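You operate a simulated robot arm through the tools that you are given. There is no shell and no other tool. Be economical: measure what you need, move in short steps, check, and stop when the job is done.

Carry out the task below with a simulated two-armed robot. There is one attempt and no reset: what you move stays moved.

TASK
Run the hose till it stops spitting, then shut the water off.
Fine: the nozzle stays in its holder; shut both its lever and the hose valve. Where these are worked on the way, their far stop is far enough and under half their travel is too little: hose valve.

Only the result counts: the job must be done as asked and must still hold three seconds after the hand-in. Knocking over, shifting, dropping, spilling or breaking anything else fails it.

THE ROBOT
Two 7-joint arms with two-finger parallel grippers on one trunk, hanging from a carriage that runs on a rail from [1.09, 0.006] to [-1.09, -0.006] (x, y) and turns from -6.213 to 5.794 rad about z. Base frame: it is fixed where the carriage stands at the start and does not move with it; the origin is on the floor, on the carriage's upright axis, x ahead of it, y to its left, z up. Readings come in m, rad, newtons and seconds.
The left shoulder is at the start at [0.04, 0.161, 1.238], the right one opposite. With the tool pointing down near the work surface each hand reaches from about 0.32 to 0.78 m from the robot's upright axis, wherever it stands, measured 20 degrees to its own side. Places, roughly: bleed screw [0.9, 0.3, 0.4]; far branch valve [0.9, 0.7, 0.6]; hose nozzle [1.25, -0.25, 1]; hose valve [1.3, -0.3, 1]; inlet valve [1.1, 0.8, 1]; left branch valve [0.9, 0.5, 0.6]; near branch valve [0.9, 0.8, 0.6]; nozzle lever [1.2, -0.2, 1.1]; outlet valve [0.9, 0.4, 0.8]; pressure knob [0.9, 0.1, 0.6]; pump switch [0.9, 0.3, 0.6]; tap lever [1.3, 0.2, 1]; white pull knob [1, 0.3, 0.9]. Payload 4.4 kg a hand.
The tool frame of a hand sits at the grasp point between the pads (the TCP): z along the fingers, y along the line on which they close. The tips reach 0.023 m beyond it. Largest opening 0.094 m; finger width 0.038, thickness 0.01; the body of the gripper, 0.054 by 0.096 m, starts 0.039 m behind the TCP.
Orientation is told as [roll, pitch, yaw] about the base's x, y, z axes, in that order, counted from this pose: with the fingers straight down and closing along the base's y, the tool's x points along the base's -x, its y along +y and its z along -z.

THE INTERFACE
- The arms move only by the tool move_arm. It takes "left_targets", "right_targets" or both (then of equal length, played together; a hand with none holds still); each is a list of rows, each an object of numbers (a shift or turn left out is 0, a gripper value left out holds the last): "x", "y", "z": the shift along the tool's x, y, z in m; "rx", "ry", "rz": the turn, a rotation vector about the tool's x, y, z in rad; "gripper": the closure, from 0 (fully open) to 1 (shut). In form: [{"x": .., "y": .., "z": .., "rx": .., "ry": .., "rz": .., "gripper": ..}, ...]. A call has 1 to 20 rows; each row is the pose to reach, as a shift and turn from the pose commanded when the call began, along the tool's axes at that moment. Each row takes 0.2 s and may step no farther than 0.05 m and 0.15 rad from the row before; otherwise, or with a gripper value out of range, the whole call is refused. A pose out of reach is approached as far as the arm can. The call stops where the force on the tool passes 50 N (or 10 N more than at its start, if that is more) or the arm is blocked; 0.2 s more then pass. The fingers move at their own pace (about 0.045 m/s each) and stop on an object; they squeeze with about 43 N. The grip force told is the motor's: it shows also when the fingers shut on nothing. Time passes only in rows, and 0.2 s behind the last, so rows that repeat a pose let the fingers close. The reply holds the time, the measured pose of the TCP, the force on the tool along the base axes, the opening and the grip force, in the units named above and with some noise, with the torque about the TCP (base axes, N m) and any sound that the robot's microphone picked up.
- Cameras (640 x 400 px; columns grow to the right, rows downward): "scene" is now at [0.2409, -0.0165, 1.5367]; the picture's right is [-0.19, -0.98, 0.00], its down [-0.65, 0.12, -0.75] and it looks along [0.74, -0.14, -0.66] (base axes); focal length 263 px, centre (320, 200). "left" rides on the left gripper at [0.086, -0.016, -0.075] in its tool frame; the picture's right is [0.18, 0.98, 0.00], its down [-0.58, 0.11, -0.81] and it looks along [-0.79, 0.15, 0.59] (tool axes); focal length 243 px, centre (320, 200). "right" rides on the right gripper at [0.086, 0.016, -0.074] in its tool frame; the picture's right is [-0.18, 0.98, 0.00], its down [-0.58, -0.11, -0.81] and it looks along [-0.79, -0.15, 0.59] (tool axes); focal length 243 px, centre (320, 200). There is no depth. A picture from a camera that has moved, and an enlarged one, comes with that camera's place and axes in the base frame and with its lens.
- grab_frame(camera): a new picture of that camera. The clock stands still meanwhile.
- lift_body(by): slides the trunk up (or, below 0, down) by that many m; the arms and the scene camera ride with it, the base frame stays. It gives what a move gives, with no picture.
- drive_base(legs): drives the robot by 1 to 6 legs, each [ahead, left, turn to the left] in m, m and rad, along the robot's own axes; the way and the turn of a leg run together, so that a leg with both is an arc; at most 1.5 m and 3.142 rad a leg. The arms and the cameras ride along, it lands a little off, and it stops where it bumps. It keeps to its track: a leg is cut to what the track allows. It gives what a move gives.
- head_to(pan, tilt): turns the head with the scene camera to pan (to the left, within 1.501 rad either way) and tilt (down, from -0.506 to 1.204), counted from straight ahead of the robot. It gives what a move gives.
- inspect(camera, box): a new picture of the part [left, top, right, bottom] of that camera's present view, enlarged. The clock stands still meanwhile.
- finish_job(): hands the job in; it is judged then, once.

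Go step by step. Nothing tells you exact positions but the pictures and the camera data: compare them with the known pose of the tool, close in by small moves and look again before you grip or let go. The budget is 120 turns and 108 pictures, counting those below and the enlarged ones. Unless the task says otherwise, let go and move clear before handing in, and close with one line.

The tools are called after "Request:" as a command line: name --argument value ..., lists and objects as JSON in quotes. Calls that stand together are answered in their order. move_arm: Moves the arms, as the interface text tells. Its arguments: {"type":"object","properties":{"left_targets":{"type":"array","items":{"type":"object","properties":{"x":{"type":"number"},"y":{"type":"number"},"z":{"type":"number"},"rx":{"type":"number"},"ry":{"type":"number"},"rz":{"type":"number"},"gripper":{"type":"number"}}}},"right_targets":{"type":"array","items":{"type":"object","properties":{"x":{"type":"number"},"y":{"type":"number"},"z":{"type":"number"},"rx":{"type":"number"},"ry":{"type":"number"},"rz":{"type":"number"},"gripper":{"type":"number"}}}}},"required":[]} The other tools are called the same way: lift_body (by) slides the trunk up or down; drive_base (legs) drives the base; head_to (pan, tilt) turns the head that bears the scene camera; grab_frame (camera) takes a picture; inspect (camera, box) takes an enlarged picture of a part of a camera's view; finish_job () hands the job in.

At the start:

```text
time: 0.0
left_tcp_pos: [0.4442, 0.0607, 1.1823]
left_tool_rot: [0.0, 0.001, 0.0]
left_contact_force: [0.0, -0.3, -0.1]
left_moment: [-0.03, 0.0, 0.0]
left_grip_width: 0.0941
left_grip_force: 0.0
right_tcp_pos: [0.533, -0.3287, 1.1861]
right_tool_rot: [-0.001, 0.0, 0.001]
right_contact_force: [0.8, -0.8, -0.8]
right_moment: [-0.03, -0.03, 0.01]
right_grip_width: 0.0939
right_grip_force: 0.1
trunk travel left (down, up): [-0.375, 0.395]
robot x, y, heading: [0.0001, 0.0001, -0.002]
head pan, tilt: [-0.187, 0.717]
```

scene: 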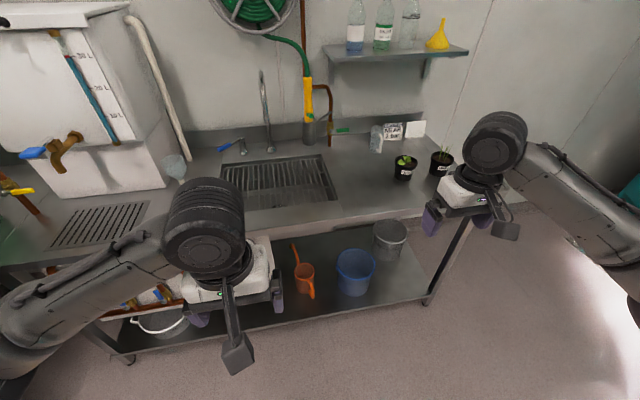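
right: 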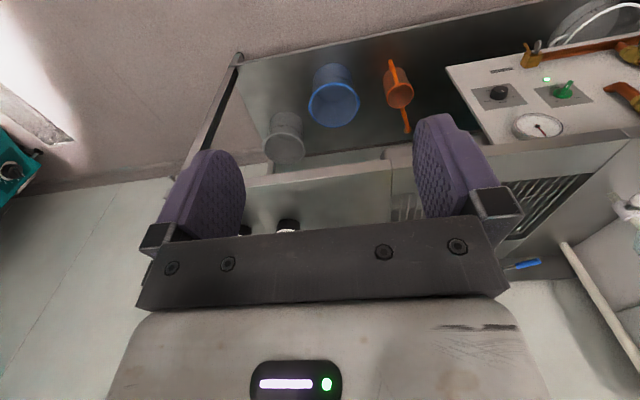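
left: 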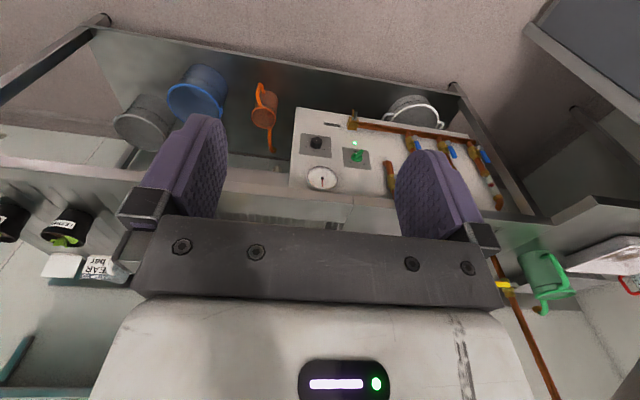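

I see the hose nozzle (yellow) standing in a holder on the wall behind the bench, with a copper pipe and a green-handled valve beside it. I look closer first.

Request:
inspect --camera "scene" --box '[260, 50, 380, 160]'

Request:
inspect --camera "scene" --box '[200, 0, 480, 180]'

```text
3.64 times, centred on (320, 105) of scene
camera zoom: at [0.2409, -0.0165, 1.5367], right [-0.19, -0.98, 0.0], down [-0.65, 0.12, -0.75], along [0.74, -0.14, -0.66], focal length 955 px, centre (320, 546)
```

zoom: 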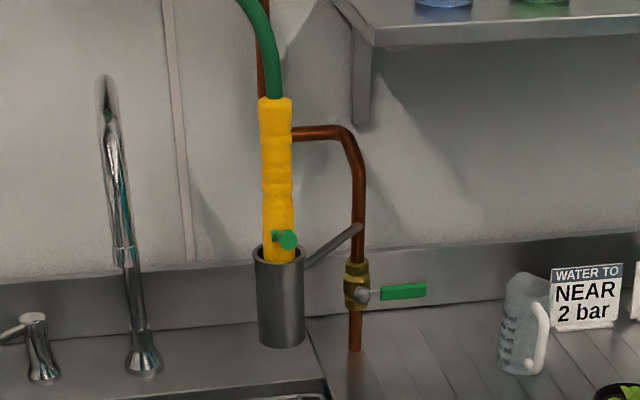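

```text
2.22 times, centred on (340, 90) of scene
camera zoom: at [0.2409, -0.0165, 1.5367], right [-0.19, -0.98, 0.0], down [-0.65, 0.12, -0.75], along [0.74, -0.14, -0.66], focal length 584 px, centre (276, 444)
```

zoom: 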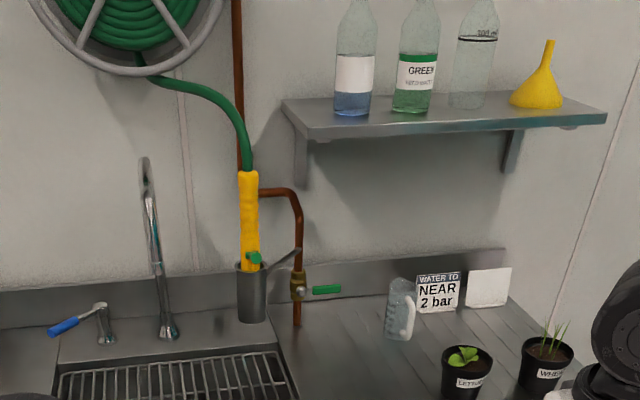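

The hose valve looks shut (handle across the pipe). I drive nearer and look again.

Request:
drive_base --legs '[[0.4, 0, 0]]'

Request:
head_to --pan -0.3 --tilt 0.6

Request:
grab_frame --camera "scene"

Request:
inspect --camera "scene" --box '[240, 90, 400, 190]'

```text
time: 2.5
left_tcp_pos: [0.8523, 0.0609, 1.1823]
left_tool_rot: [0.0, -0.001, -0.004]
left_contact_force: [-0.6, 0.5, 0.4]
left_moment: [0.0, 0.04, 0.01]
left_grip_width: 0.0939
left_grip_force: 0.1
right_tcp_pos: [0.9381, -0.3302, 1.1875]
right_tool_rot: [-0.001, 0.0, -0.006]
right_contact_force: [0.0, 0.2, 0.3]
right_moment: [0.01, 0.01, -0.01]
right_grip_width: 0.094
right_grip_force: 0.0
trunk travel left (down, up): [-0.375, 0.395]
robot x, y, heading: [0.4091, 0.0013, -0.006]
head pan, tilt: [-0.187, 0.717]
```

```text
time: 3.2
left_tcp_pos: [0.8524, 0.0611, 1.1815]
left_tool_rot: [0.0, 0.001, -0.004]
left_contact_force: [-0.5, 0.7, 0.4]
left_moment: [0.04, -0.04, 0.0]
left_grip_width: 0.094
left_grip_force: 0.0
right_tcp_pos: [0.9387, -0.3299, 1.1865]
right_tool_rot: [0.001, -0.001, -0.005]
right_contact_force: [-1.0, 0.1, -0.2]
right_moment: [0.03, -0.01, -0.01]
right_grip_width: 0.0939
right_grip_force: 0.1
trunk travel left (down, up): [-0.375, 0.395]
robot x, y, heading: [0.4064, 0.0024, -0.004]
head pan, tilt: [-0.3, 0.6]
```

```text
102 pictures are left
camera scene: at [0.649, -0.0262, 1.5468], right [-0.3, -0.95, 0.0], down [-0.54, 0.17, -0.82], along [0.79, -0.25, -0.57], focal length 263 px, centre (320, 200)
```

scene: 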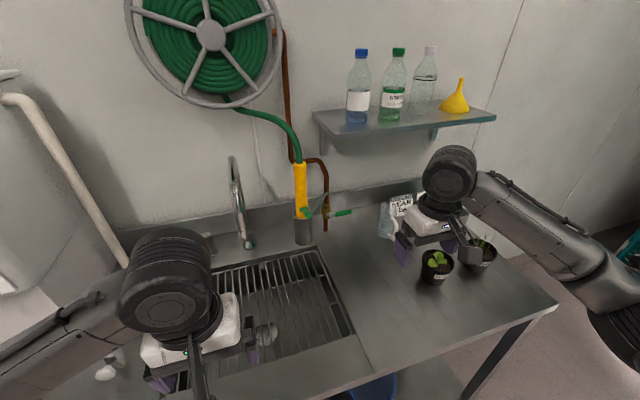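

```text
4.00 times, centred on (320, 140) of scene
camera zoom: at [0.649, -0.0262, 1.5468], right [-0.3, -0.95, 0.0], down [-0.54, 0.17, -0.82], along [0.79, -0.25, -0.57], focal length 1050 px, centre (320, 440)
```

zoom: 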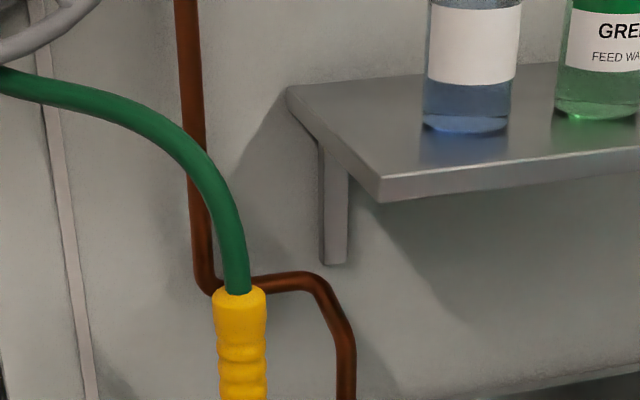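

Request:
inspect --camera "scene" --box '[270, 180, 374, 250]'

```text
5.71 times, centred on (322, 215) of scene
camera zoom: at [0.649, -0.0262, 1.5468], right [-0.3, -0.95, 0.0], down [-0.54, 0.17, -0.82], along [0.79, -0.25, -0.57], focal length 1500 px, centre (309, 114)
```

zoom: 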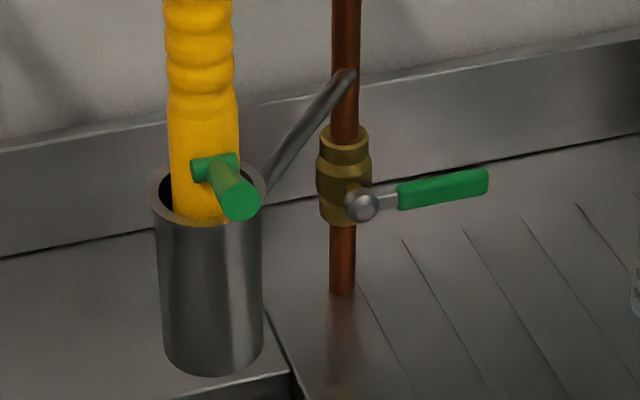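

The valve handle spans about (1.33, -0.28..-0.36, 0.98) and the nozzle lever tip is about (1.17, -0.16, 1.13). I turn the right hand to point forward before going nearer.

Request:
move_arm --right_targets '[{"ry": -0.14}, {"ry": -0.28}, {"ry": -0.42}, {"ry": -0.56}, {"ry": -0.7}, {"ry": -0.84}, {"ry": -0.98}, {"ry": -1.12}, {"ry": -1.26}, {"ry": -1.4, "gripper": 0.3}]'

Request:
grab_frame --camera "scene"

```text
time: 5.4
left_tcp_pos: [0.8509, 0.0608, 1.1827]
left_tool_rot: [0.0, 0.0, -0.005]
left_contact_force: [0.3, 0.9, -0.2]
left_moment: [-0.02, 0.0, 0.02]
left_grip_width: 0.0939
left_grip_force: 0.1
right_tcp_pos: [0.9368, -0.3314, 1.1873]
right_tool_rot: [0.0, -1.402, -0.004]
right_contact_force: [-0.6, -0.3, -0.7]
right_moment: [-0.01, 0.02, 0.0]
right_grip_width: 0.0657
right_grip_force: 0.0
trunk travel left (down, up): [-0.375, 0.395]
robot x, y, heading: [0.4054, 0.0022, -0.007]
head pan, tilt: [-0.3, 0.6]
```

```text
99 pictures are left
camera scene: at [0.6488, -0.0261, 1.5468], right [-0.3, -0.95, 0.0], down [-0.54, 0.17, -0.82], along [0.79, -0.25, -0.57], focal length 263 px, centre (320, 200)
```

scene: 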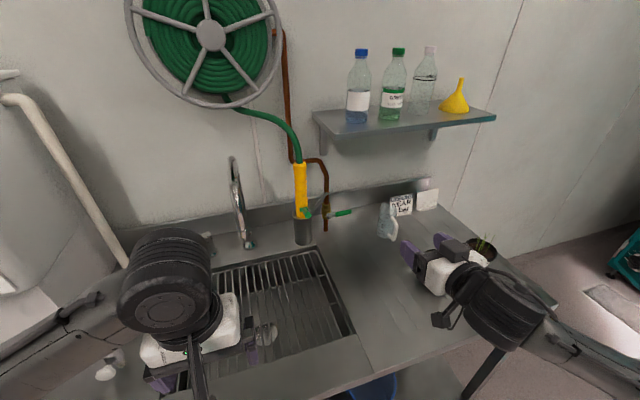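

The hand points forward well. I now roll it 90° so the fingers close vertically.

Request:
move_arm --right_targets '[{"rz": 0.143}, {"rz": 0.286}, {"rz": 0.429}, {"rz": 0.571}, {"rz": 0.714}, {"rz": 0.857}, {"rz": 1.0}, {"rz": 1.143}, {"rz": 1.286}, {"rz": 1.429}, {"rz": 1.571}]'

Request:
grab_frame --camera "scene"

```text
time: 7.8
left_tcp_pos: [0.8513, 0.0609, 1.1832]
left_tool_rot: [0.0, 0.0, -0.004]
left_contact_force: [-0.4, 0.5, -0.3]
left_moment: [-0.02, 0.0, 0.01]
left_grip_width: 0.0941
left_grip_force: 0.1
right_tcp_pos: [0.9369, -0.3305, 1.1854]
right_tool_rot: [1.401, 0.003, -1.575]
right_contact_force: [0.6, 0.0, 0.3]
right_moment: [-0.02, 0.0, 0.01]
right_grip_width: 0.066
right_grip_force: 0.0
trunk travel left (down, up): [-0.375, 0.395]
robot x, y, heading: [0.4064, 0.0025, -0.006]
head pan, tilt: [-0.3, 0.6]
```

```text
98 pictures are left
camera scene: at [0.6492, -0.026, 1.5469], right [-0.3, -0.95, 0.0], down [-0.54, 0.17, -0.83], along [0.79, -0.25, -0.56], focal length 263 px, centre (320, 200)
```

scene: 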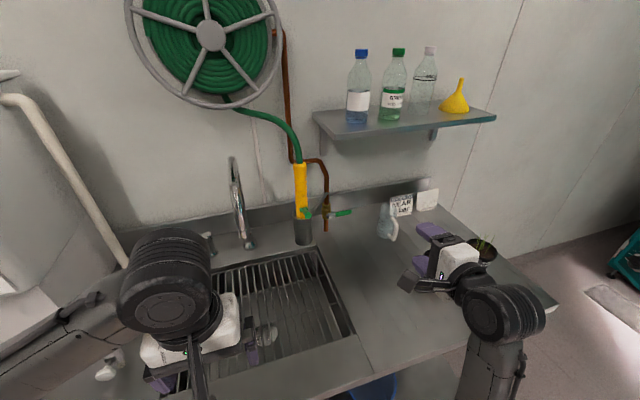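

Clear. I drive 0.18 m further ahead, then lower the hand to the handle's height.

Request:
drive_base --legs '[[0.18, 0, 0]]'

Request:
move_arm --right_targets '[{"y": -0.05}, {"y": -0.1}, {"y": -0.15}, {"y": -0.195}]'

Request:
grab_frame --camera "scene"

Request:
grab_frame --camera "right"

```text
time: 9.3
left_tcp_pos: [1.0312, 0.0618, 1.1829]
left_tool_rot: [0.0, -0.001, -0.006]
left_contact_force: [0.3, -0.2, -0.2]
left_moment: [-0.01, -0.01, -0.01]
left_grip_width: 0.0939
left_grip_force: 0.1
right_tcp_pos: [1.1177, -0.3297, 1.1861]
right_tool_rot: [1.401, 0.001, -1.576]
right_contact_force: [0.6, -0.5, 0.7]
right_moment: [0.01, 0.04, -0.01]
right_grip_width: 0.0658
right_grip_force: 0.1
trunk travel left (down, up): [-0.375, 0.395]
robot x, y, heading: [0.5843, 0.0058, -0.006]
head pan, tilt: [-0.3, 0.6]
```

```text
time: 10.3
left_tcp_pos: [1.0299, 0.0627, 1.1832]
left_tool_rot: [0.001, 0.002, -0.007]
left_contact_force: [-0.2, -0.3, 0.4]
left_moment: [-0.01, -0.04, -0.03]
left_grip_width: 0.0943
left_grip_force: 0.0
right_tcp_pos: [1.0824, -0.3305, 0.9921]
right_tool_rot: [1.4, 0.0, -1.576]
right_contact_force: [-0.1, -0.9, -0.5]
right_moment: [-0.03, 0.0, -0.02]
right_grip_width: 0.0659
right_grip_force: 0.1
trunk travel left (down, up): [-0.375, 0.395]
robot x, y, heading: [0.5854, 0.0053, -0.01]
head pan, tilt: [-0.3, 0.6]
```

```text
97 pictures are left
camera scene: at [0.8279, -0.0257, 1.5468], right [-0.3, -0.95, 0.0], down [-0.54, 0.17, -0.82], along [0.79, -0.25, -0.57], focal length 263 px, centre (320, 200)
```

scene: 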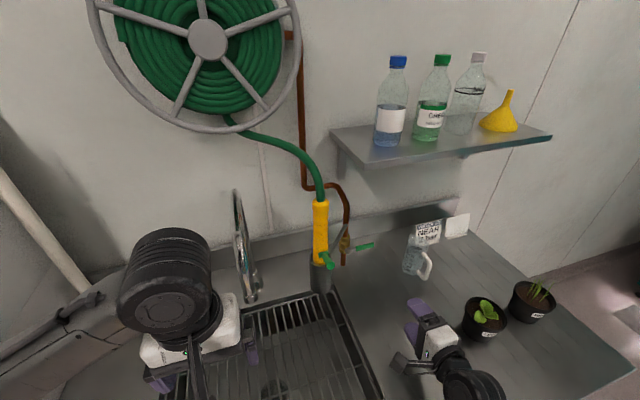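

```text
96 pictures are left
camera right: at [1.0125, -0.244, 1.0218], right [0.17, -0.19, 0.97], down [-0.82, -0.58, 0.03], along [0.55, -0.8, -0.25], focal length 243 px, centre (320, 200)
```

right: 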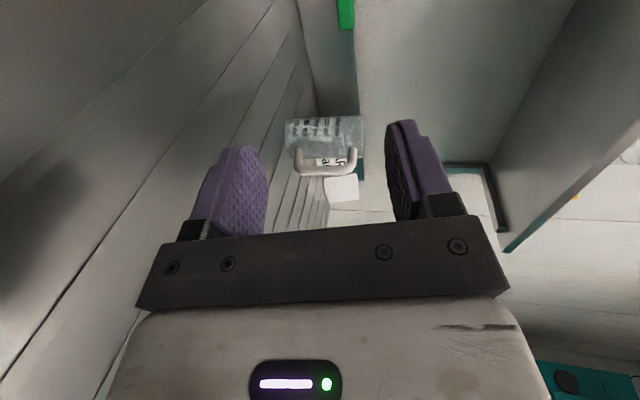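

Request:
inspect --camera "scene" --box '[290, 220, 394, 285]'

Request:
move_arm --right_targets '[{"z": 0.05, "y": 0.008}, {"z": 0.1, "y": 0.016}, {"z": 0.14, "y": 0.023}]'

Request:
grab_frame --camera "right"

Request:
inspect --camera "scene" --box '[290, 220, 450, 320]'

```text
6.15 times, centred on (342, 252) of scene
camera zoom: at [0.8279, -0.0257, 1.5468], right [-0.3, -0.95, 0.0], down [-0.54, 0.17, -0.82], along [0.79, -0.25, -0.57], focal length 1616 px, centre (185, -123)
```

zoom: 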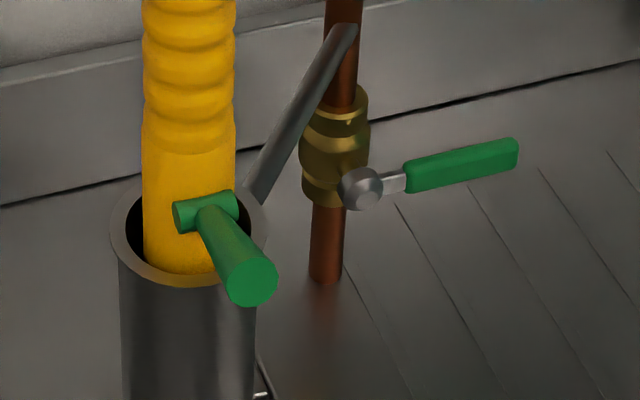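

```text
refused: row 1 steps farther than a row can; nothing moved
```

```text
94 pictures are left
camera right: at [1.0125, -0.244, 1.0218], right [0.17, -0.19, 0.97], down [-0.82, -0.58, 0.03], along [0.55, -0.8, -0.25], focal length 243 px, centre (320, 200)
```

right: 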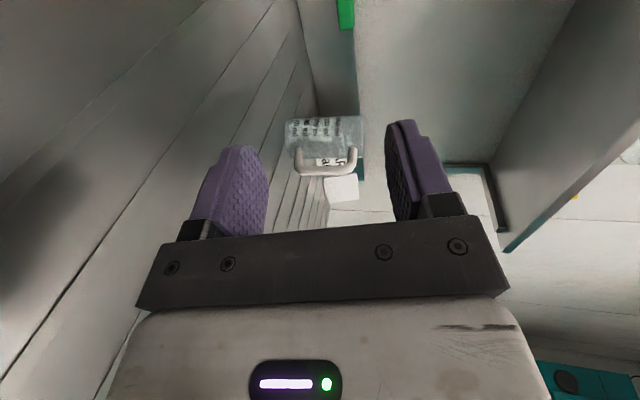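

```text
4.00 times, centred on (370, 270) of scene
camera zoom: at [0.8279, -0.0257, 1.5468], right [-0.3, -0.95, 0.0], down [-0.54, 0.17, -0.82], along [0.79, -0.25, -0.57], focal length 1050 px, centre (120, -80)
```

zoom: 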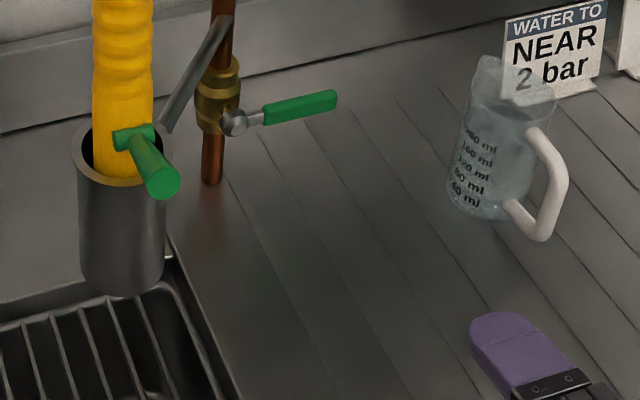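

Request:
move_arm --right_targets '[{"x": -0.004, "y": 0.004, "z": 0.042}, {"x": -0.007, "y": 0.008, "z": 0.084}, {"x": -0.011, "y": 0.012, "z": 0.126}, {"x": -0.0145, "y": 0.0167, "z": 0.1675}]'

Request:
grab_frame --camera "right"

Request:
inspect --camera "scene" --box '[290, 220, 450, 320]'

```text
time: 11.5
left_tcp_pos: [0.9875, 0.0614, 1.1713]
left_tool_rot: [0.002, 0.033, -0.017]
left_contact_force: [0.7, -0.2, -0.1]
left_moment: [-0.02, 0.0, 0.01]
left_grip_width: 0.0941
left_grip_force: 0.0
right_tcp_pos: [1.1898, -0.3442, 0.9604]
right_tool_rot: [1.371, 0.004, -1.586]
right_contact_force: [0.0, -0.9, 0.0]
right_moment: [-0.05, 0.0, 0.02]
right_grip_width: 0.0659
right_grip_force: 0.1
trunk travel left (down, up): [-0.375, 0.395]
robot x, y, heading: [0.5768, 0.0054, -0.022]
head pan, tilt: [-0.3, 0.6]
stopped in row 4 (right hand): the arm was blocked; the commanded pose is now the measured one
```

```text
92 pictures are left
camera right: at [1.1218, -0.2575, 0.9916], right [0.19, -0.19, 0.96], down [-0.82, -0.57, 0.05], along [0.54, -0.8, -0.27], focal length 243 px, centre (320, 200)
```

right: 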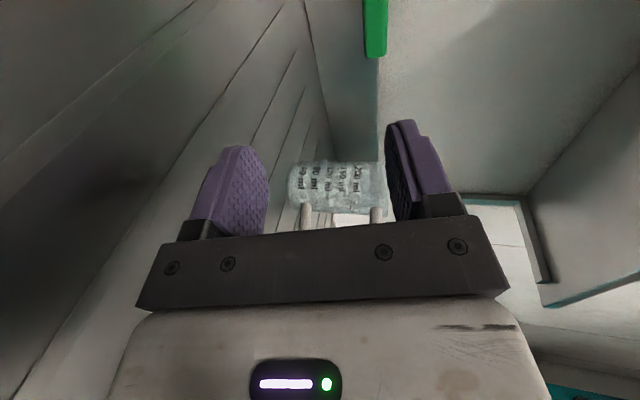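

```text
4.00 times, centred on (370, 270) of scene
camera zoom: at [0.796, -0.0254, 1.5415], right [-0.31, -0.95, 0.01], down [-0.56, 0.18, -0.81], along [0.76, -0.26, -0.59], focal length 1050 px, centre (120, -80)
```

zoom: 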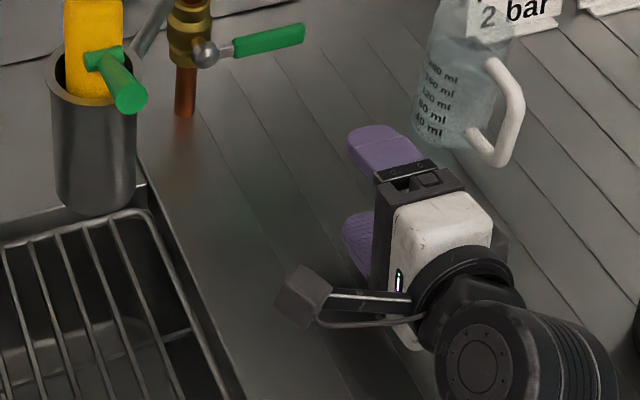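

The arm got blocked without tool contact; something further up the arm touches. I look at where.

Request:
head_to --pan -0.8 --tilt 0.9

Request:
grab_frame --camera "scene"

```text
time: 12.4
left_tcp_pos: [0.9865, 0.063, 1.1702]
left_tool_rot: [0.002, 0.037, -0.018]
left_contact_force: [0.4, 0.2, -0.4]
left_moment: [0.02, 0.02, 0.02]
left_grip_width: 0.0941
left_grip_force: 0.0
right_tcp_pos: [1.1903, -0.3437, 0.9598]
right_tool_rot: [1.371, 0.002, -1.587]
right_contact_force: [0.2, 0.4, 1.3]
right_moment: [-0.01, 0.02, 0.02]
right_grip_width: 0.0659
right_grip_force: 0.1
trunk travel left (down, up): [-0.375, 0.395]
robot x, y, heading: [0.5824, 0.0023, -0.018]
head pan, tilt: [-0.799, 0.901]
```

```text
90 pictures are left
camera scene: at [0.7641, -0.052, 1.5174], right [-0.73, -0.69, 0.02], down [-0.56, 0.57, -0.6], along [0.4, -0.45, -0.8], focal length 263 px, centre (320, 200)
```

scene: 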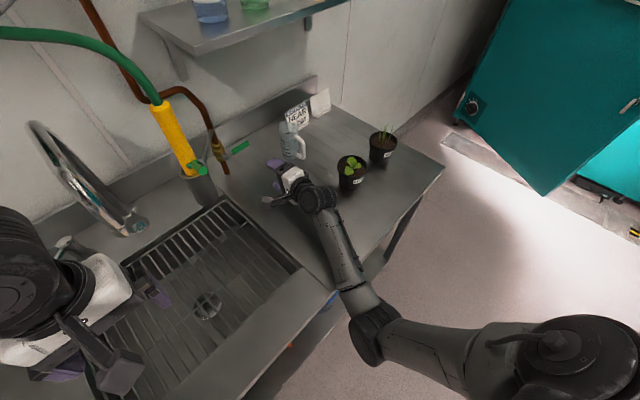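

The forearm presses on the bench's front edge. I back the hand out and up, then raise the trunk so the elbow clears the bench.

Request:
move_arm --right_targets '[{"y": 0.03, "z": -0.03}, {"y": 0.06, "z": -0.06}, {"y": 0.08, "z": -0.1}, {"y": 0.1, "z": -0.14}]'

Request:
lift_body --by 0.3

Request:
grab_frame --camera "scene"

```text
time: 13.4
left_tcp_pos: [1.0281, 0.0601, 1.1834]
left_tool_rot: [0.0, 0.0, -0.012]
left_contact_force: [1.3, 0.7, -0.6]
left_moment: [-0.02, -0.02, 0.0]
left_grip_width: 0.0942
left_grip_force: 0.0
right_tcp_pos: [1.1212, -0.3456, 1.0988]
right_tool_rot: [1.397, 0.0, -1.582]
right_contact_force: [0.1, 0.4, 0.2]
right_moment: [0.03, -0.02, -0.02]
right_grip_width: 0.0659
right_grip_force: 0.0
trunk travel left (down, up): [-0.375, 0.395]
robot x, y, heading: [0.5821, 0.0079, -0.012]
head pan, tilt: [-0.799, 0.901]
```

```text
time: 16.4
left_tcp_pos: [1.0268, 0.059, 1.483]
left_tool_rot: [-0.001, 0.0, -0.01]
left_contact_force: [0.0, -0.4, 0.3]
left_moment: [-0.02, 0.0, -0.01]
left_grip_width: 0.0941
left_grip_force: 0.2
right_tcp_pos: [1.1197, -0.3453, 1.4004]
right_tool_rot: [1.398, -0.001, -1.584]
right_contact_force: [0.5, -0.4, -0.6]
right_moment: [-0.02, 0.02, -0.02]
right_grip_width: 0.0655
right_grip_force: 0.1
trunk travel left (down, up): [-0.675, 0.095]
robot x, y, heading: [0.5822, 0.0051, -0.013]
head pan, tilt: [-0.799, 0.901]
```

```text
89 pictures are left
camera scene: at [0.7915, -0.0545, 1.822], right [-0.73, -0.69, 0.0], down [-0.54, 0.57, -0.62], along [0.43, -0.45, -0.78], focal length 263 px, centre (320, 200)
```

scene: 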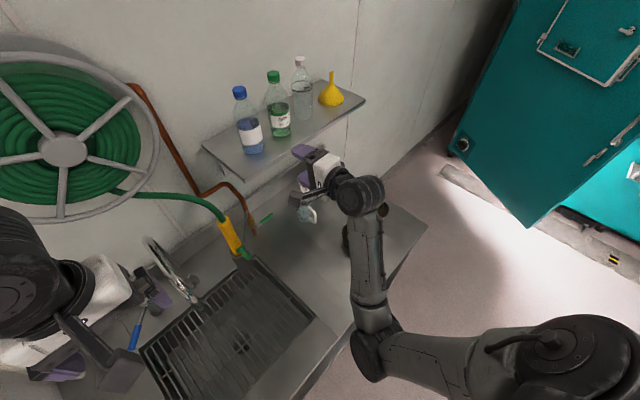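

Request:
move_arm --right_targets '[{"z": -0.044, "y": -0.008}, {"z": -0.089, "y": -0.015}, {"z": -0.081, "y": -0.059}, {"z": -0.074, "y": -0.104}, {"z": -0.066, "y": -0.148}, {"z": -0.058, "y": -0.192}, {"z": -0.05, "y": -0.237}, {"z": -0.043, "y": -0.281}, {"z": -0.035, "y": -0.325}, {"z": -0.027, "y": -0.37}, {"z": -0.02, "y": -0.41}]'

Request:
head_to --pan -0.5 --tilt 0.9

Request:
grab_frame --camera "scene"

```text
time: 18.9
left_tcp_pos: [1.0276, 0.0583, 1.4825]
left_tool_rot: [-0.001, 0.0, -0.013]
left_contact_force: [0.6, 0.1, 0.2]
left_moment: [0.02, 0.0, 0.04]
left_grip_width: 0.0938
left_grip_force: 0.1
right_tcp_pos: [1.0255, -0.3458, 0.9945]
right_tool_rot: [1.399, -0.001, -1.582]
right_contact_force: [0.5, 0.5, 0.9]
right_moment: [0.03, -0.03, -0.03]
right_grip_width: 0.0656
right_grip_force: 0.1
trunk travel left (down, up): [-0.675, 0.095]
robot x, y, heading: [0.5829, 0.0046, -0.011]
head pan, tilt: [-0.799, 0.901]
```

```text
time: 19.6
left_tcp_pos: [1.0266, 0.0598, 1.4823]
left_tool_rot: [0.0, -0.002, -0.013]
left_contact_force: [-0.1, 0.5, 0.3]
left_moment: [0.03, 0.03, 0.03]
left_grip_width: 0.0939
left_grip_force: 0.0
right_tcp_pos: [1.0261, -0.3444, 0.9956]
right_tool_rot: [1.397, -0.002, -1.583]
right_contact_force: [0.3, -0.4, -0.5]
right_moment: [0.0, 0.02, 0.0]
right_grip_width: 0.0658
right_grip_force: 0.1
trunk travel left (down, up): [-0.675, 0.095]
robot x, y, heading: [0.5815, 0.0045, -0.007]
head pan, tilt: [-0.499, 0.901]
```

```text
88 pictures are left
camera scene: at [0.8053, -0.0368, 1.8221], right [-0.49, -0.87, 0.0], down [-0.68, 0.38, -0.62], along [0.54, -0.3, -0.78], focal length 263 px, centre (320, 200)
```

scene: 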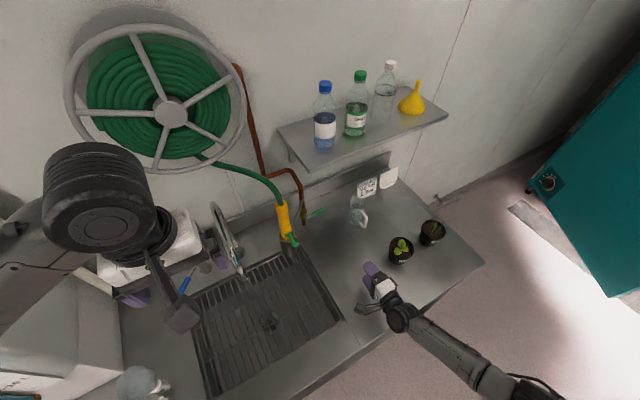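

Elbow is off the bench now. I tilt the hand further downward so the wrist and forearm stay higher over the pots.

Request:
move_arm --right_targets '[{"rx": 0.12}, {"rx": 0.24}, {"rx": 0.36}, {"rx": 0.48}]'

```text
time: 20.6
left_tcp_pos: [1.0268, 0.0601, 1.4829]
left_tool_rot: [-0.001, 0.0, -0.013]
left_contact_force: [0.0, -0.5, 0.1]
left_moment: [0.0, -0.04, -0.02]
left_grip_width: 0.0939
left_grip_force: 0.1
right_tcp_pos: [1.0286, -0.3459, 0.9978]
right_tool_rot: [0.917, 0.0, -1.583]
right_contact_force: [-0.2, -0.2, -0.6]
right_moment: [-0.02, -0.01, 0.03]
right_grip_width: 0.066
right_grip_force: 0.0
trunk travel left (down, up): [-0.675, 0.095]
robot x, y, heading: [0.5781, 0.0018, -0.011]
head pan, tilt: [-0.499, 0.901]
```

Request:
move_arm --right_targets '[{"z": 0.034, "y": 0.026}, {"z": 0.067, "y": 0.052}, {"z": 0.101, "y": 0.077}, {"z": 0.135, "y": 0.103}]'

Request:
grab_frame --camera "scene"

Request:
grab_frame --camera "right"

```text
time: 21.6
left_tcp_pos: [1.0279, 0.0592, 1.4826]
left_tool_rot: [-0.001, -0.001, -0.013]
left_contact_force: [0.4, -0.3, -0.1]
left_moment: [-0.01, -0.04, -0.02]
left_grip_width: 0.0939
left_grip_force: 0.0
right_tcp_pos: [1.1989, -0.344, 0.9962]
right_tool_rot: [0.919, -0.002, -1.583]
right_contact_force: [0.0, 0.4, -0.4]
right_moment: [0.02, 0.0, -0.02]
right_grip_width: 0.0658
right_grip_force: 0.0
trunk travel left (down, up): [-0.675, 0.095]
robot x, y, heading: [0.584, 0.0041, -0.011]
head pan, tilt: [-0.499, 0.901]
```

```text
87 pictures are left
camera scene: at [0.8057, -0.0367, 1.8223], right [-0.49, -0.87, 0.0], down [-0.68, 0.38, -0.62], along [0.54, -0.3, -0.78], focal length 263 px, centre (320, 200)
```

scene: 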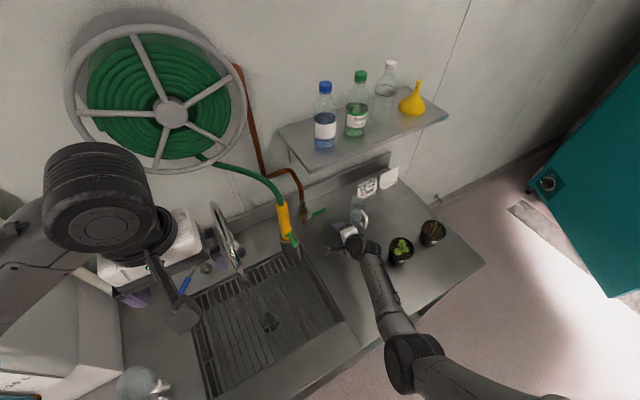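

```text
86 pictures are left
camera right: at [1.1504, -0.2577, 1.055], right [0.59, -0.19, 0.78], down [-0.71, -0.57, 0.4], along [0.37, -0.8, -0.48], focal length 243 px, centre (320, 200)
```

right: 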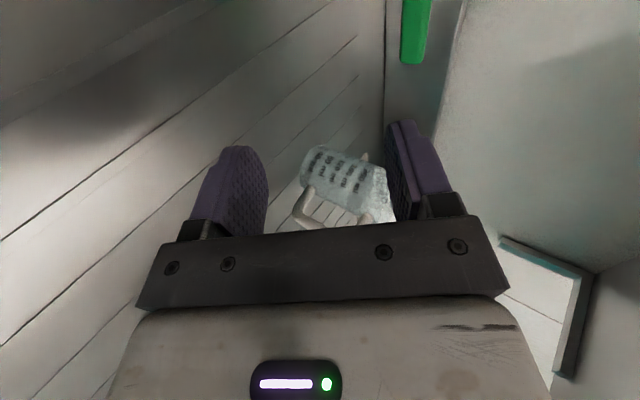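

Handle end triangulates to (1.346, -0.365, 0.977). To keep the camera box clear of the nozzle, I roll the hand back to nominal, tilt it to 45°, and close the fingers for pushing.

Request:
move_arm --right_targets '[{"rz": -0.143, "gripper": 1}, {"rz": -0.286}, {"rz": -0.429}, {"rz": -0.571}, {"rz": -0.714}, {"rz": -0.857}, {"rz": -1.0}, {"rz": -1.143}, {"rz": -1.286}, {"rz": -1.429}, {"rz": -1.571}]'

Request:
move_arm --right_targets '[{"ry": 0.13}]'

Request:
grab_frame --camera "scene"

Request:
grab_frame --camera "right"

```text
time: 24.1
left_tcp_pos: [1.0261, 0.0594, 1.4819]
left_tool_rot: [0.002, 0.0, -0.013]
left_contact_force: [-0.1, 0.2, 0.1]
left_moment: [0.03, 0.03, 0.04]
left_grip_width: 0.0941
left_grip_force: 0.0
right_tcp_pos: [1.1981, -0.3485, 0.9997]
right_tool_rot: [-0.008, -0.918, -0.004]
right_contact_force: [0.0, 1.6, 0.5]
right_moment: [0.0, 0.02, -0.01]
right_grip_width: 0.0
right_grip_force: 42.3
trunk travel left (down, up): [-0.675, 0.095]
robot x, y, heading: [0.5813, 0.0014, -0.015]
head pan, tilt: [-0.499, 0.901]
```

```text
time: 24.4
left_tcp_pos: [1.0269, 0.0586, 1.482]
left_tool_rot: [0.0, 0.0, -0.013]
left_contact_force: [0.3, -0.3, 0.3]
left_moment: [-0.01, 0.01, 0.01]
left_grip_width: 0.0941
left_grip_force: 0.1
right_tcp_pos: [1.1986, -0.3482, 0.9999]
right_tool_rot: [0.0, -0.79, -0.011]
right_contact_force: [-1.1, -0.2, 0.4]
right_moment: [0.03, 0.0, -0.02]
right_grip_width: 0.0
right_grip_force: 42.8
trunk travel left (down, up): [-0.675, 0.095]
robot x, y, heading: [0.5826, -0.0002, -0.013]
head pan, tilt: [-0.499, 0.901]
```

```text
85 pictures are left
camera scene: at [0.8055, -0.0367, 1.8221], right [-0.49, -0.87, 0.0], down [-0.68, 0.38, -0.62], along [0.54, -0.3, -0.78], focal length 263 px, centre (320, 200)
```

scene: 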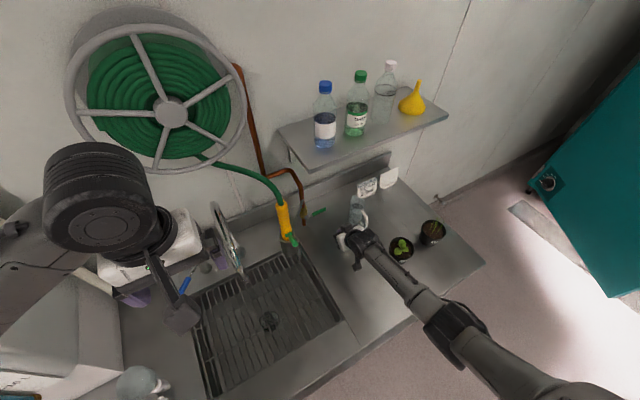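

```text
84 pictures are left
camera right: at [1.0855, -0.331, 0.9902], right [0.14, 0.98, 0.13], down [-0.16, -0.11, 0.98], along [0.98, -0.16, 0.15], focal length 243 px, centre (320, 200)
```

right: 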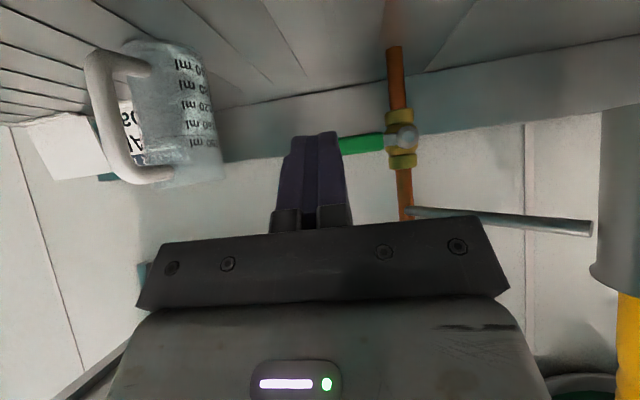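

The wrist camera gives a clear (inverted) view of the handle. I lower the closed fingers under the handle level, then move forward under it.

Request:
move_arm --right_targets '[{"x": 0.021, "z": 0.021}, {"x": 0.042, "z": 0.042}, {"x": 0.01, "z": 0.074}, {"x": -0.011, "z": 0.095}]'

Request:
grab_frame --camera "scene"

Request:
grab_frame --camera "right"

```text
time: 25.4
left_tcp_pos: [1.0285, 0.0596, 1.4845]
left_tool_rot: [0.001, -0.001, -0.013]
left_contact_force: [-0.5, 0.1, -0.6]
left_moment: [0.01, 0.02, 0.03]
left_grip_width: 0.0938
left_grip_force: 0.1
right_tcp_pos: [1.2482, -0.3464, 0.9585]
right_tool_rot: [-0.008, -0.792, -0.009]
right_contact_force: [-1.0, -0.2, 0.2]
right_moment: [0.06, 0.08, -0.01]
right_grip_width: 0.0001
right_grip_force: 42.2
right hand out of reach, approached as far as the arm can: row 3, 4
trunk travel left (down, up): [-0.675, 0.095]
robot x, y, heading: [0.5788, -0.0013, -0.009]
head pan, tilt: [-0.499, 0.901]
```

```text
83 pictures are left
camera scene: at [0.8063, -0.0371, 1.8226], right [-0.49, -0.87, 0.0], down [-0.68, 0.38, -0.62], along [0.54, -0.3, -0.78], focal length 263 px, centre (320, 200)
```

scene: 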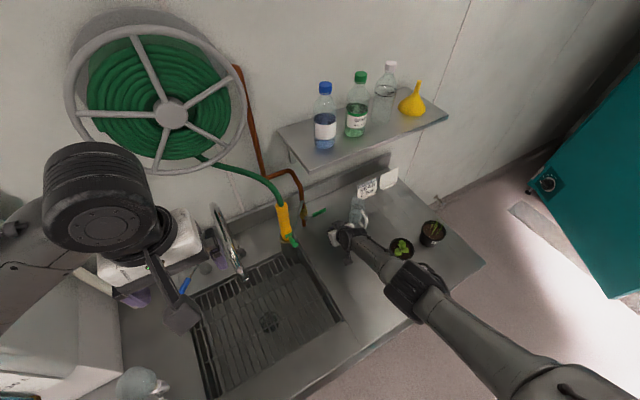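

```text
82 pictures are left
camera right: at [1.134, -0.3292, 0.9502], right [0.14, 0.98, 0.13], down [-0.17, -0.1, 0.98], along [0.98, -0.16, 0.15], focal length 243 px, centre (320, 200)
```

right: 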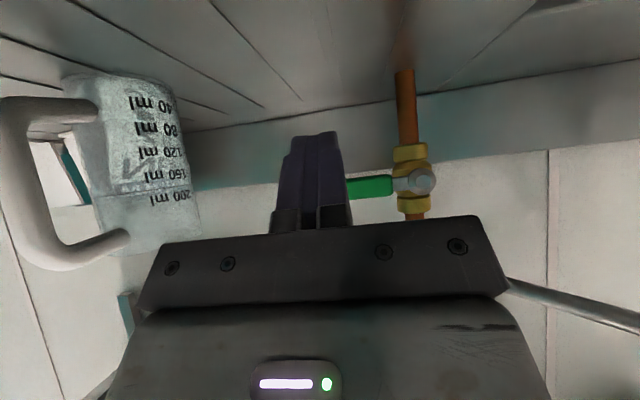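

Out of reach from here. I back the right hand out, retract the left hand, lower the trunk a bit and drive a further 0.1 m ahead.

Request:
move_arm --left_targets '[{"x": 0.033}, {"x": 0.066}, {"x": 0.1}]' --right_targets '[{"z": -0.047}, {"z": -0.094}, {"z": -0.141}]'

Request:
lift_body --by -0.1

Request:
drive_base --legs '[[0.1, 0, 0]]'

Request:
grab_frame --camera "scene"

Request:
grab_frame --camera "right"

```text
time: 26.2
left_tcp_pos: [0.9233, 0.0594, 1.4799]
left_tool_rot: [0.001, 0.002, -0.014]
left_contact_force: [0.1, 0.0, 0.3]
left_moment: [-0.05, 0.0, 0.0]
left_grip_width: 0.0941
left_grip_force: 0.2
right_tcp_pos: [1.145, -0.3455, 1.0521]
right_tool_rot: [-0.004, -0.786, -0.012]
right_contact_force: [0.1, 0.6, -0.8]
right_moment: [0.01, -0.01, 0.0]
right_grip_width: 0.0
right_grip_force: 42.2
trunk travel left (down, up): [-0.675, 0.095]
robot x, y, heading: [0.577, 0.0053, -0.012]
head pan, tilt: [-0.499, 0.901]
```

```text
time: 27.6
left_tcp_pos: [0.9248, 0.0599, 1.3802]
left_tool_rot: [-0.001, 0.001, -0.01]
left_contact_force: [-0.5, -0.9, 0.5]
left_moment: [-0.03, -0.02, 0.0]
left_grip_width: 0.0941
left_grip_force: 0.1
right_tcp_pos: [1.1474, -0.3447, 0.953]
right_tool_rot: [-0.004, -0.787, -0.009]
right_contact_force: [0.5, 0.4, -0.2]
right_moment: [-0.02, 0.0, -0.01]
right_grip_width: 0.0
right_grip_force: 42.3
trunk travel left (down, up): [-0.575, 0.195]
robot x, y, heading: [0.5834, 0.0044, -0.017]
head pan, tilt: [-0.499, 0.901]
```

```text
time: 28.7
left_tcp_pos: [1.0245, 0.0616, 1.3811]
left_tool_rot: [0.001, -0.001, -0.012]
left_contact_force: [1.0, 0.1, -0.1]
left_moment: [0.03, -0.02, -0.01]
left_grip_width: 0.0943
left_grip_force: 0.1
right_tcp_pos: [1.2463, -0.3447, 0.9528]
right_tool_rot: [-0.001, -0.789, -0.01]
right_contact_force: [0.7, -0.6, 0.3]
right_moment: [0.02, 0.03, 0.01]
right_grip_width: 0.0
right_grip_force: 43.0
trunk travel left (down, up): [-0.575, 0.195]
robot x, y, heading: [0.6816, 0.0059, -0.014]
head pan, tilt: [-0.499, 0.901]
```

```text
81 pictures are left
camera scene: at [0.9055, -0.0362, 1.7222], right [-0.49, -0.87, 0.0], down [-0.68, 0.38, -0.62], along [0.54, -0.3, -0.78], focal length 263 px, centre (320, 200)
```

scene: 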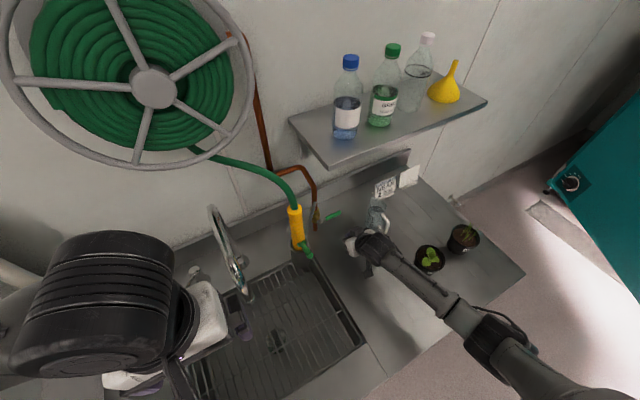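

```text
80 pictures are left
camera right: at [1.1329, -0.3277, 0.9441], right [0.14, 0.98, 0.13], down [-0.16, -0.11, 0.98], along [0.98, -0.16, 0.15], focal length 243 px, centre (320, 200)
```

right: 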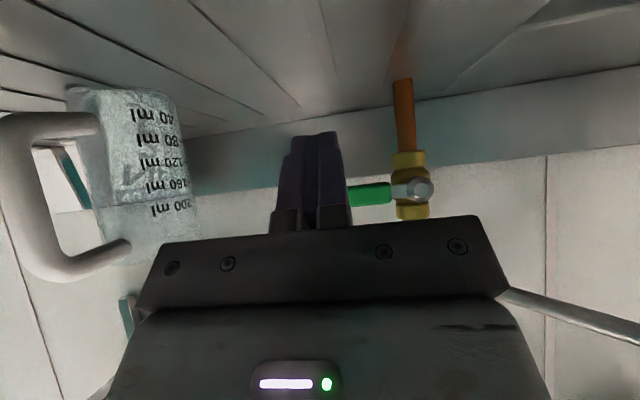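

Request:
move_arm --right_targets '[{"y": 0.01, "x": 0.011, "z": 0.011}, {"y": 0.01, "x": -0.02, "z": 0.042}, {"y": 0.01, "x": -0.052, "z": 0.0735}]'

Request:
grab_frame --camera "right"

Request:
inspect --camera "scene" --box '[270, 170, 430, 270]'

```text
time: 29.5
left_tcp_pos: [1.0256, 0.0605, 1.3814]
left_tool_rot: [-0.001, -0.001, -0.012]
left_contact_force: [0.5, 0.8, -0.1]
left_moment: [0.02, 0.0, -0.02]
left_grip_width: 0.0938
left_grip_force: 0.1
right_tcp_pos: [1.335, -0.3377, 0.937]
right_tool_rot: [-0.003, -0.788, -0.007]
right_contact_force: [0.1, 0.1, 0.0]
right_moment: [0.01, -0.01, 0.0]
right_grip_width: 0.0002
right_grip_force: 41.8
trunk travel left (down, up): [-0.575, 0.195]
robot x, y, heading: [0.6825, 0.0025, -0.009]
head pan, tilt: [-0.499, 0.901]
```

```text
79 pictures are left
camera right: at [1.2217, -0.3208, 0.9278], right [0.14, 0.98, 0.13], down [-0.16, -0.11, 0.98], along [0.98, -0.16, 0.15], focal length 243 px, centre (320, 200)
```

right: 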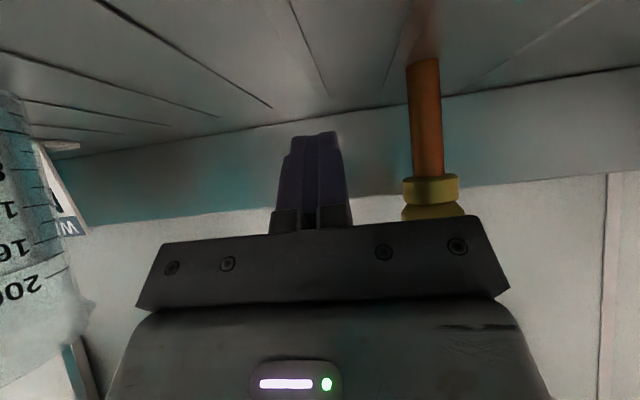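

```text
4.00 times, centred on (350, 220) of scene
camera zoom: at [0.9057, -0.0361, 1.7223], right [-0.49, -0.87, 0.0], down [-0.68, 0.38, -0.62], along [0.54, -0.3, -0.78], focal length 1050 px, centre (200, 120)
```

zoom: 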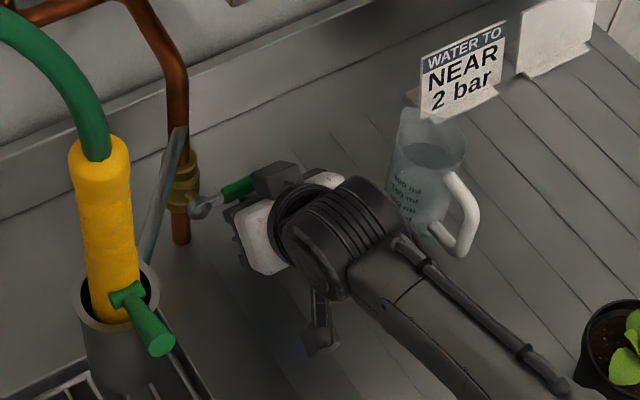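

Fingers are now under the handle. I push up gently about 30° to see whether it turns that way.

Request:
move_arm --right_targets '[{"x": -0.009, "z": -0.009, "y": -0.001}, {"x": -0.016, "z": -0.016, "y": -0.002}, {"x": -0.022, "z": -0.022, "y": -0.003}, {"x": -0.03, "z": -0.03, "y": -0.004}, {"x": -0.0335, "z": -0.0335, "y": -0.004}]'

Request:
inspect --camera "scene" --box '[270, 170, 430, 270]'

```text
time: 30.7
left_tcp_pos: [1.0246, 0.0605, 1.3814]
left_tool_rot: [-0.002, 0.0, -0.012]
left_contact_force: [-0.9, -0.4, 0.1]
left_moment: [0.0, 0.02, -0.01]
left_grip_width: 0.0938
left_grip_force: 0.1
right_tcp_pos: [1.3334, -0.3402, 0.9852]
right_tool_rot: [-0.002, -0.79, -0.011]
right_contact_force: [-1.1, 0.4, -0.6]
right_moment: [-0.04, -0.03, 0.01]
right_grip_width: 0.0
right_grip_force: 43.0
trunk travel left (down, up): [-0.575, 0.195]
robot x, y, heading: [0.6848, 0.0041, -0.013]
head pan, tilt: [-0.499, 0.901]
```

```text
4.00 times, centred on (350, 220) of scene
camera zoom: at [0.9051, -0.0361, 1.722], right [-0.49, -0.87, 0.0], down [-0.68, 0.38, -0.62], along [0.54, -0.3, -0.78], focal length 1050 px, centre (200, 120)
```

zoom: 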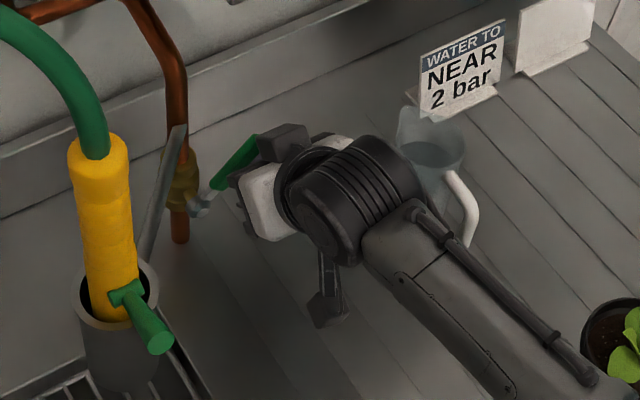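

The handle turns upward freely. I continue the arc to vertical.

Request:
move_arm --right_targets '[{"y": 0.003, "x": -0.0106, "z": -0.0106}, {"y": 0.008, "x": -0.016, "z": -0.016}, {"y": 0.013, "x": -0.021, "z": -0.021}, {"y": 0.02, "x": -0.026, "z": -0.026}, {"y": 0.027, "x": -0.03, "z": -0.03}, {"y": 0.035, "x": -0.033, "z": -0.033}, {"y": 0.042, "x": -0.035, "z": -0.035}, {"y": 0.048, "x": -0.035, "z": -0.035}]'

Request:
inspect --camera "scene" --box '[270, 170, 430, 270]'

Request:
grab_frame --camera "right"

```text
time: 32.5
left_tcp_pos: [1.025, 0.0577, 1.3803]
left_tool_rot: [-0.001, 0.002, -0.012]
left_contact_force: [0.6, -0.5, -0.4]
left_moment: [-0.04, 0.02, 0.03]
left_grip_width: 0.0942
left_grip_force: 0.0
right_tcp_pos: [1.3346, -0.2984, 1.0356]
right_tool_rot: [-0.011, -0.787, -0.011]
right_contact_force: [3.8, -18.5, -8.8]
right_moment: [-0.1, 0.03, -0.11]
right_grip_width: 0.0
right_grip_force: 41.7
trunk travel left (down, up): [-0.575, 0.195]
robot x, y, heading: [0.6783, 0.0008, -0.015]
head pan, tilt: [-0.499, 0.901]
```

```text
4.00 times, centred on (350, 220) of scene
camera zoom: at [0.9052, -0.0376, 1.722], right [-0.49, -0.87, 0.0], down [-0.68, 0.38, -0.62], along [0.54, -0.31, -0.78], focal length 1050 px, centre (200, 120)
```

zoom: 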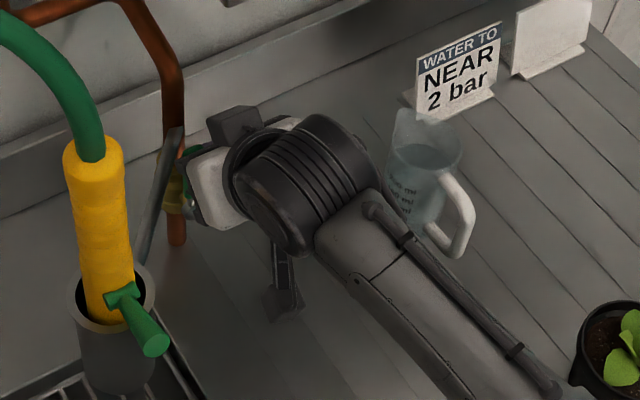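

```text
75 pictures are left
camera right: at [1.2216, -0.2813, 1.0265], right [0.15, 0.98, 0.12], down [-0.16, -0.1, 0.98], along [0.98, -0.16, 0.14], focal length 243 px, centre (320, 200)
```

right: 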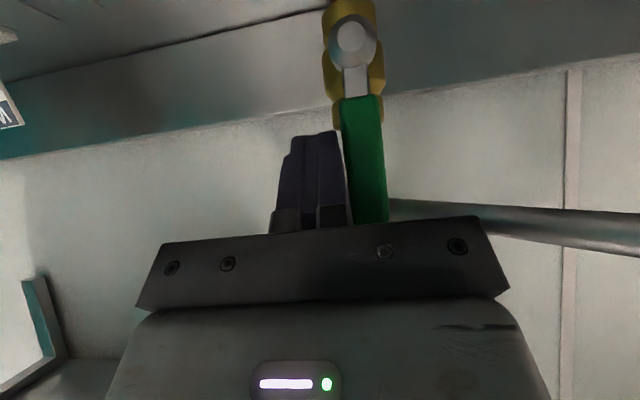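

Handle stands vertical along the pipe and at its stop: the valve is open, no sound so far. I back off and look at the nozzle lever.

Request:
move_arm --right_targets '[{"y": -0.025}, {"y": -0.025, "x": 0.032, "z": -0.032}, {"y": -0.025, "x": 0.064, "z": -0.064}, {"y": -0.025, "x": 0.096, "z": -0.096}, {"y": -0.025, "x": 0.12, "z": -0.12}, {"y": 0.02, "x": 0.12, "z": -0.12}, {"y": 0.065, "x": 0.12, "z": -0.12}, {"y": 0.11, "x": 0.12, "z": -0.12}]'

Request:
grab_frame --camera "right"

Request:
grab_frame --camera "scene"

Request:
inspect --camera "scene" --box '[250, 180, 350, 280]'

```text
time: 34.3
left_tcp_pos: [1.0245, 0.0609, 1.3809]
left_tool_rot: [0.0, 0.0, -0.012]
left_contact_force: [0.5, 0.1, 0.3]
left_moment: [0.01, 0.0, 0.03]
left_grip_width: 0.0941
left_grip_force: 0.1
right_tcp_pos: [1.166, -0.1808, 1.0292]
right_tool_rot: [-0.001, -0.789, -0.012]
right_contact_force: [-0.1, -0.5, 1.0]
right_moment: [0.0, -0.02, -0.03]
right_grip_width: 0.0001
right_grip_force: 43.2
trunk travel left (down, up): [-0.575, 0.195]
robot x, y, heading: [0.6829, 0.0032, -0.012]
head pan, tilt: [-0.499, 0.901]
```

```text
74 pictures are left
camera right: at [1.0511, -0.1625, 1.0216], right [0.14, 0.98, 0.13], down [-0.16, -0.11, 0.98], along [0.98, -0.16, 0.15], focal length 243 px, centre (320, 200)
```

right: 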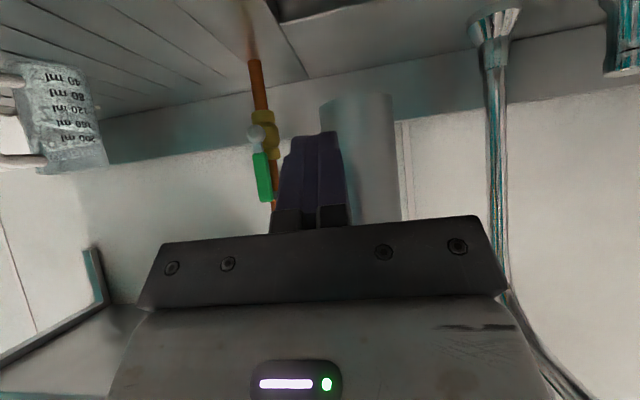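

```text
73 pictures are left
camera scene: at [0.9052, -0.036, 1.7221], right [-0.49, -0.87, 0.0], down [-0.68, 0.38, -0.62], along [0.54, -0.3, -0.78], focal length 263 px, centre (320, 200)
```

scene: 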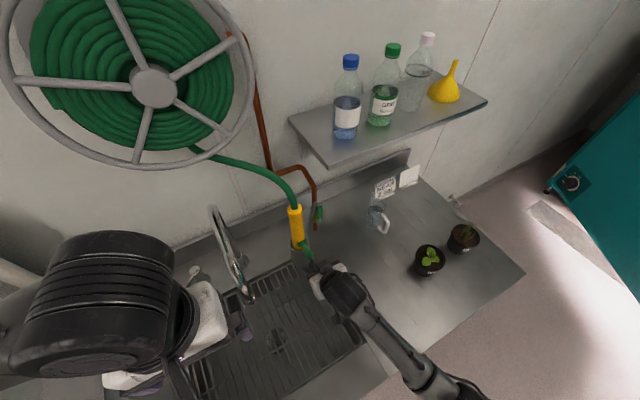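

```text
4.00 times, centred on (300, 230) of scene
camera zoom: at [0.9052, -0.036, 1.7221], right [-0.49, -0.87, 0.0], down [-0.68, 0.38, -0.62], along [0.54, -0.3, -0.78], focal length 1050 px, centre (400, 80)
```

zoom: 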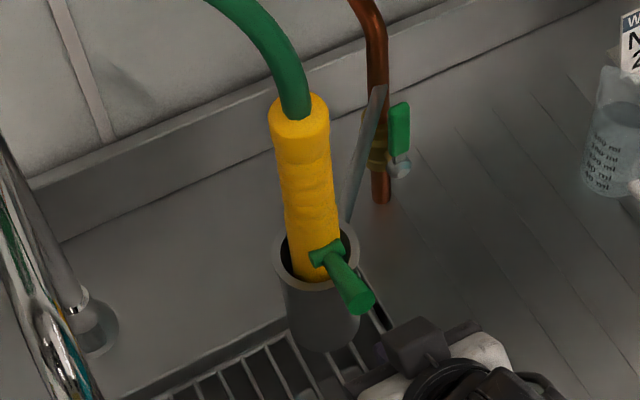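

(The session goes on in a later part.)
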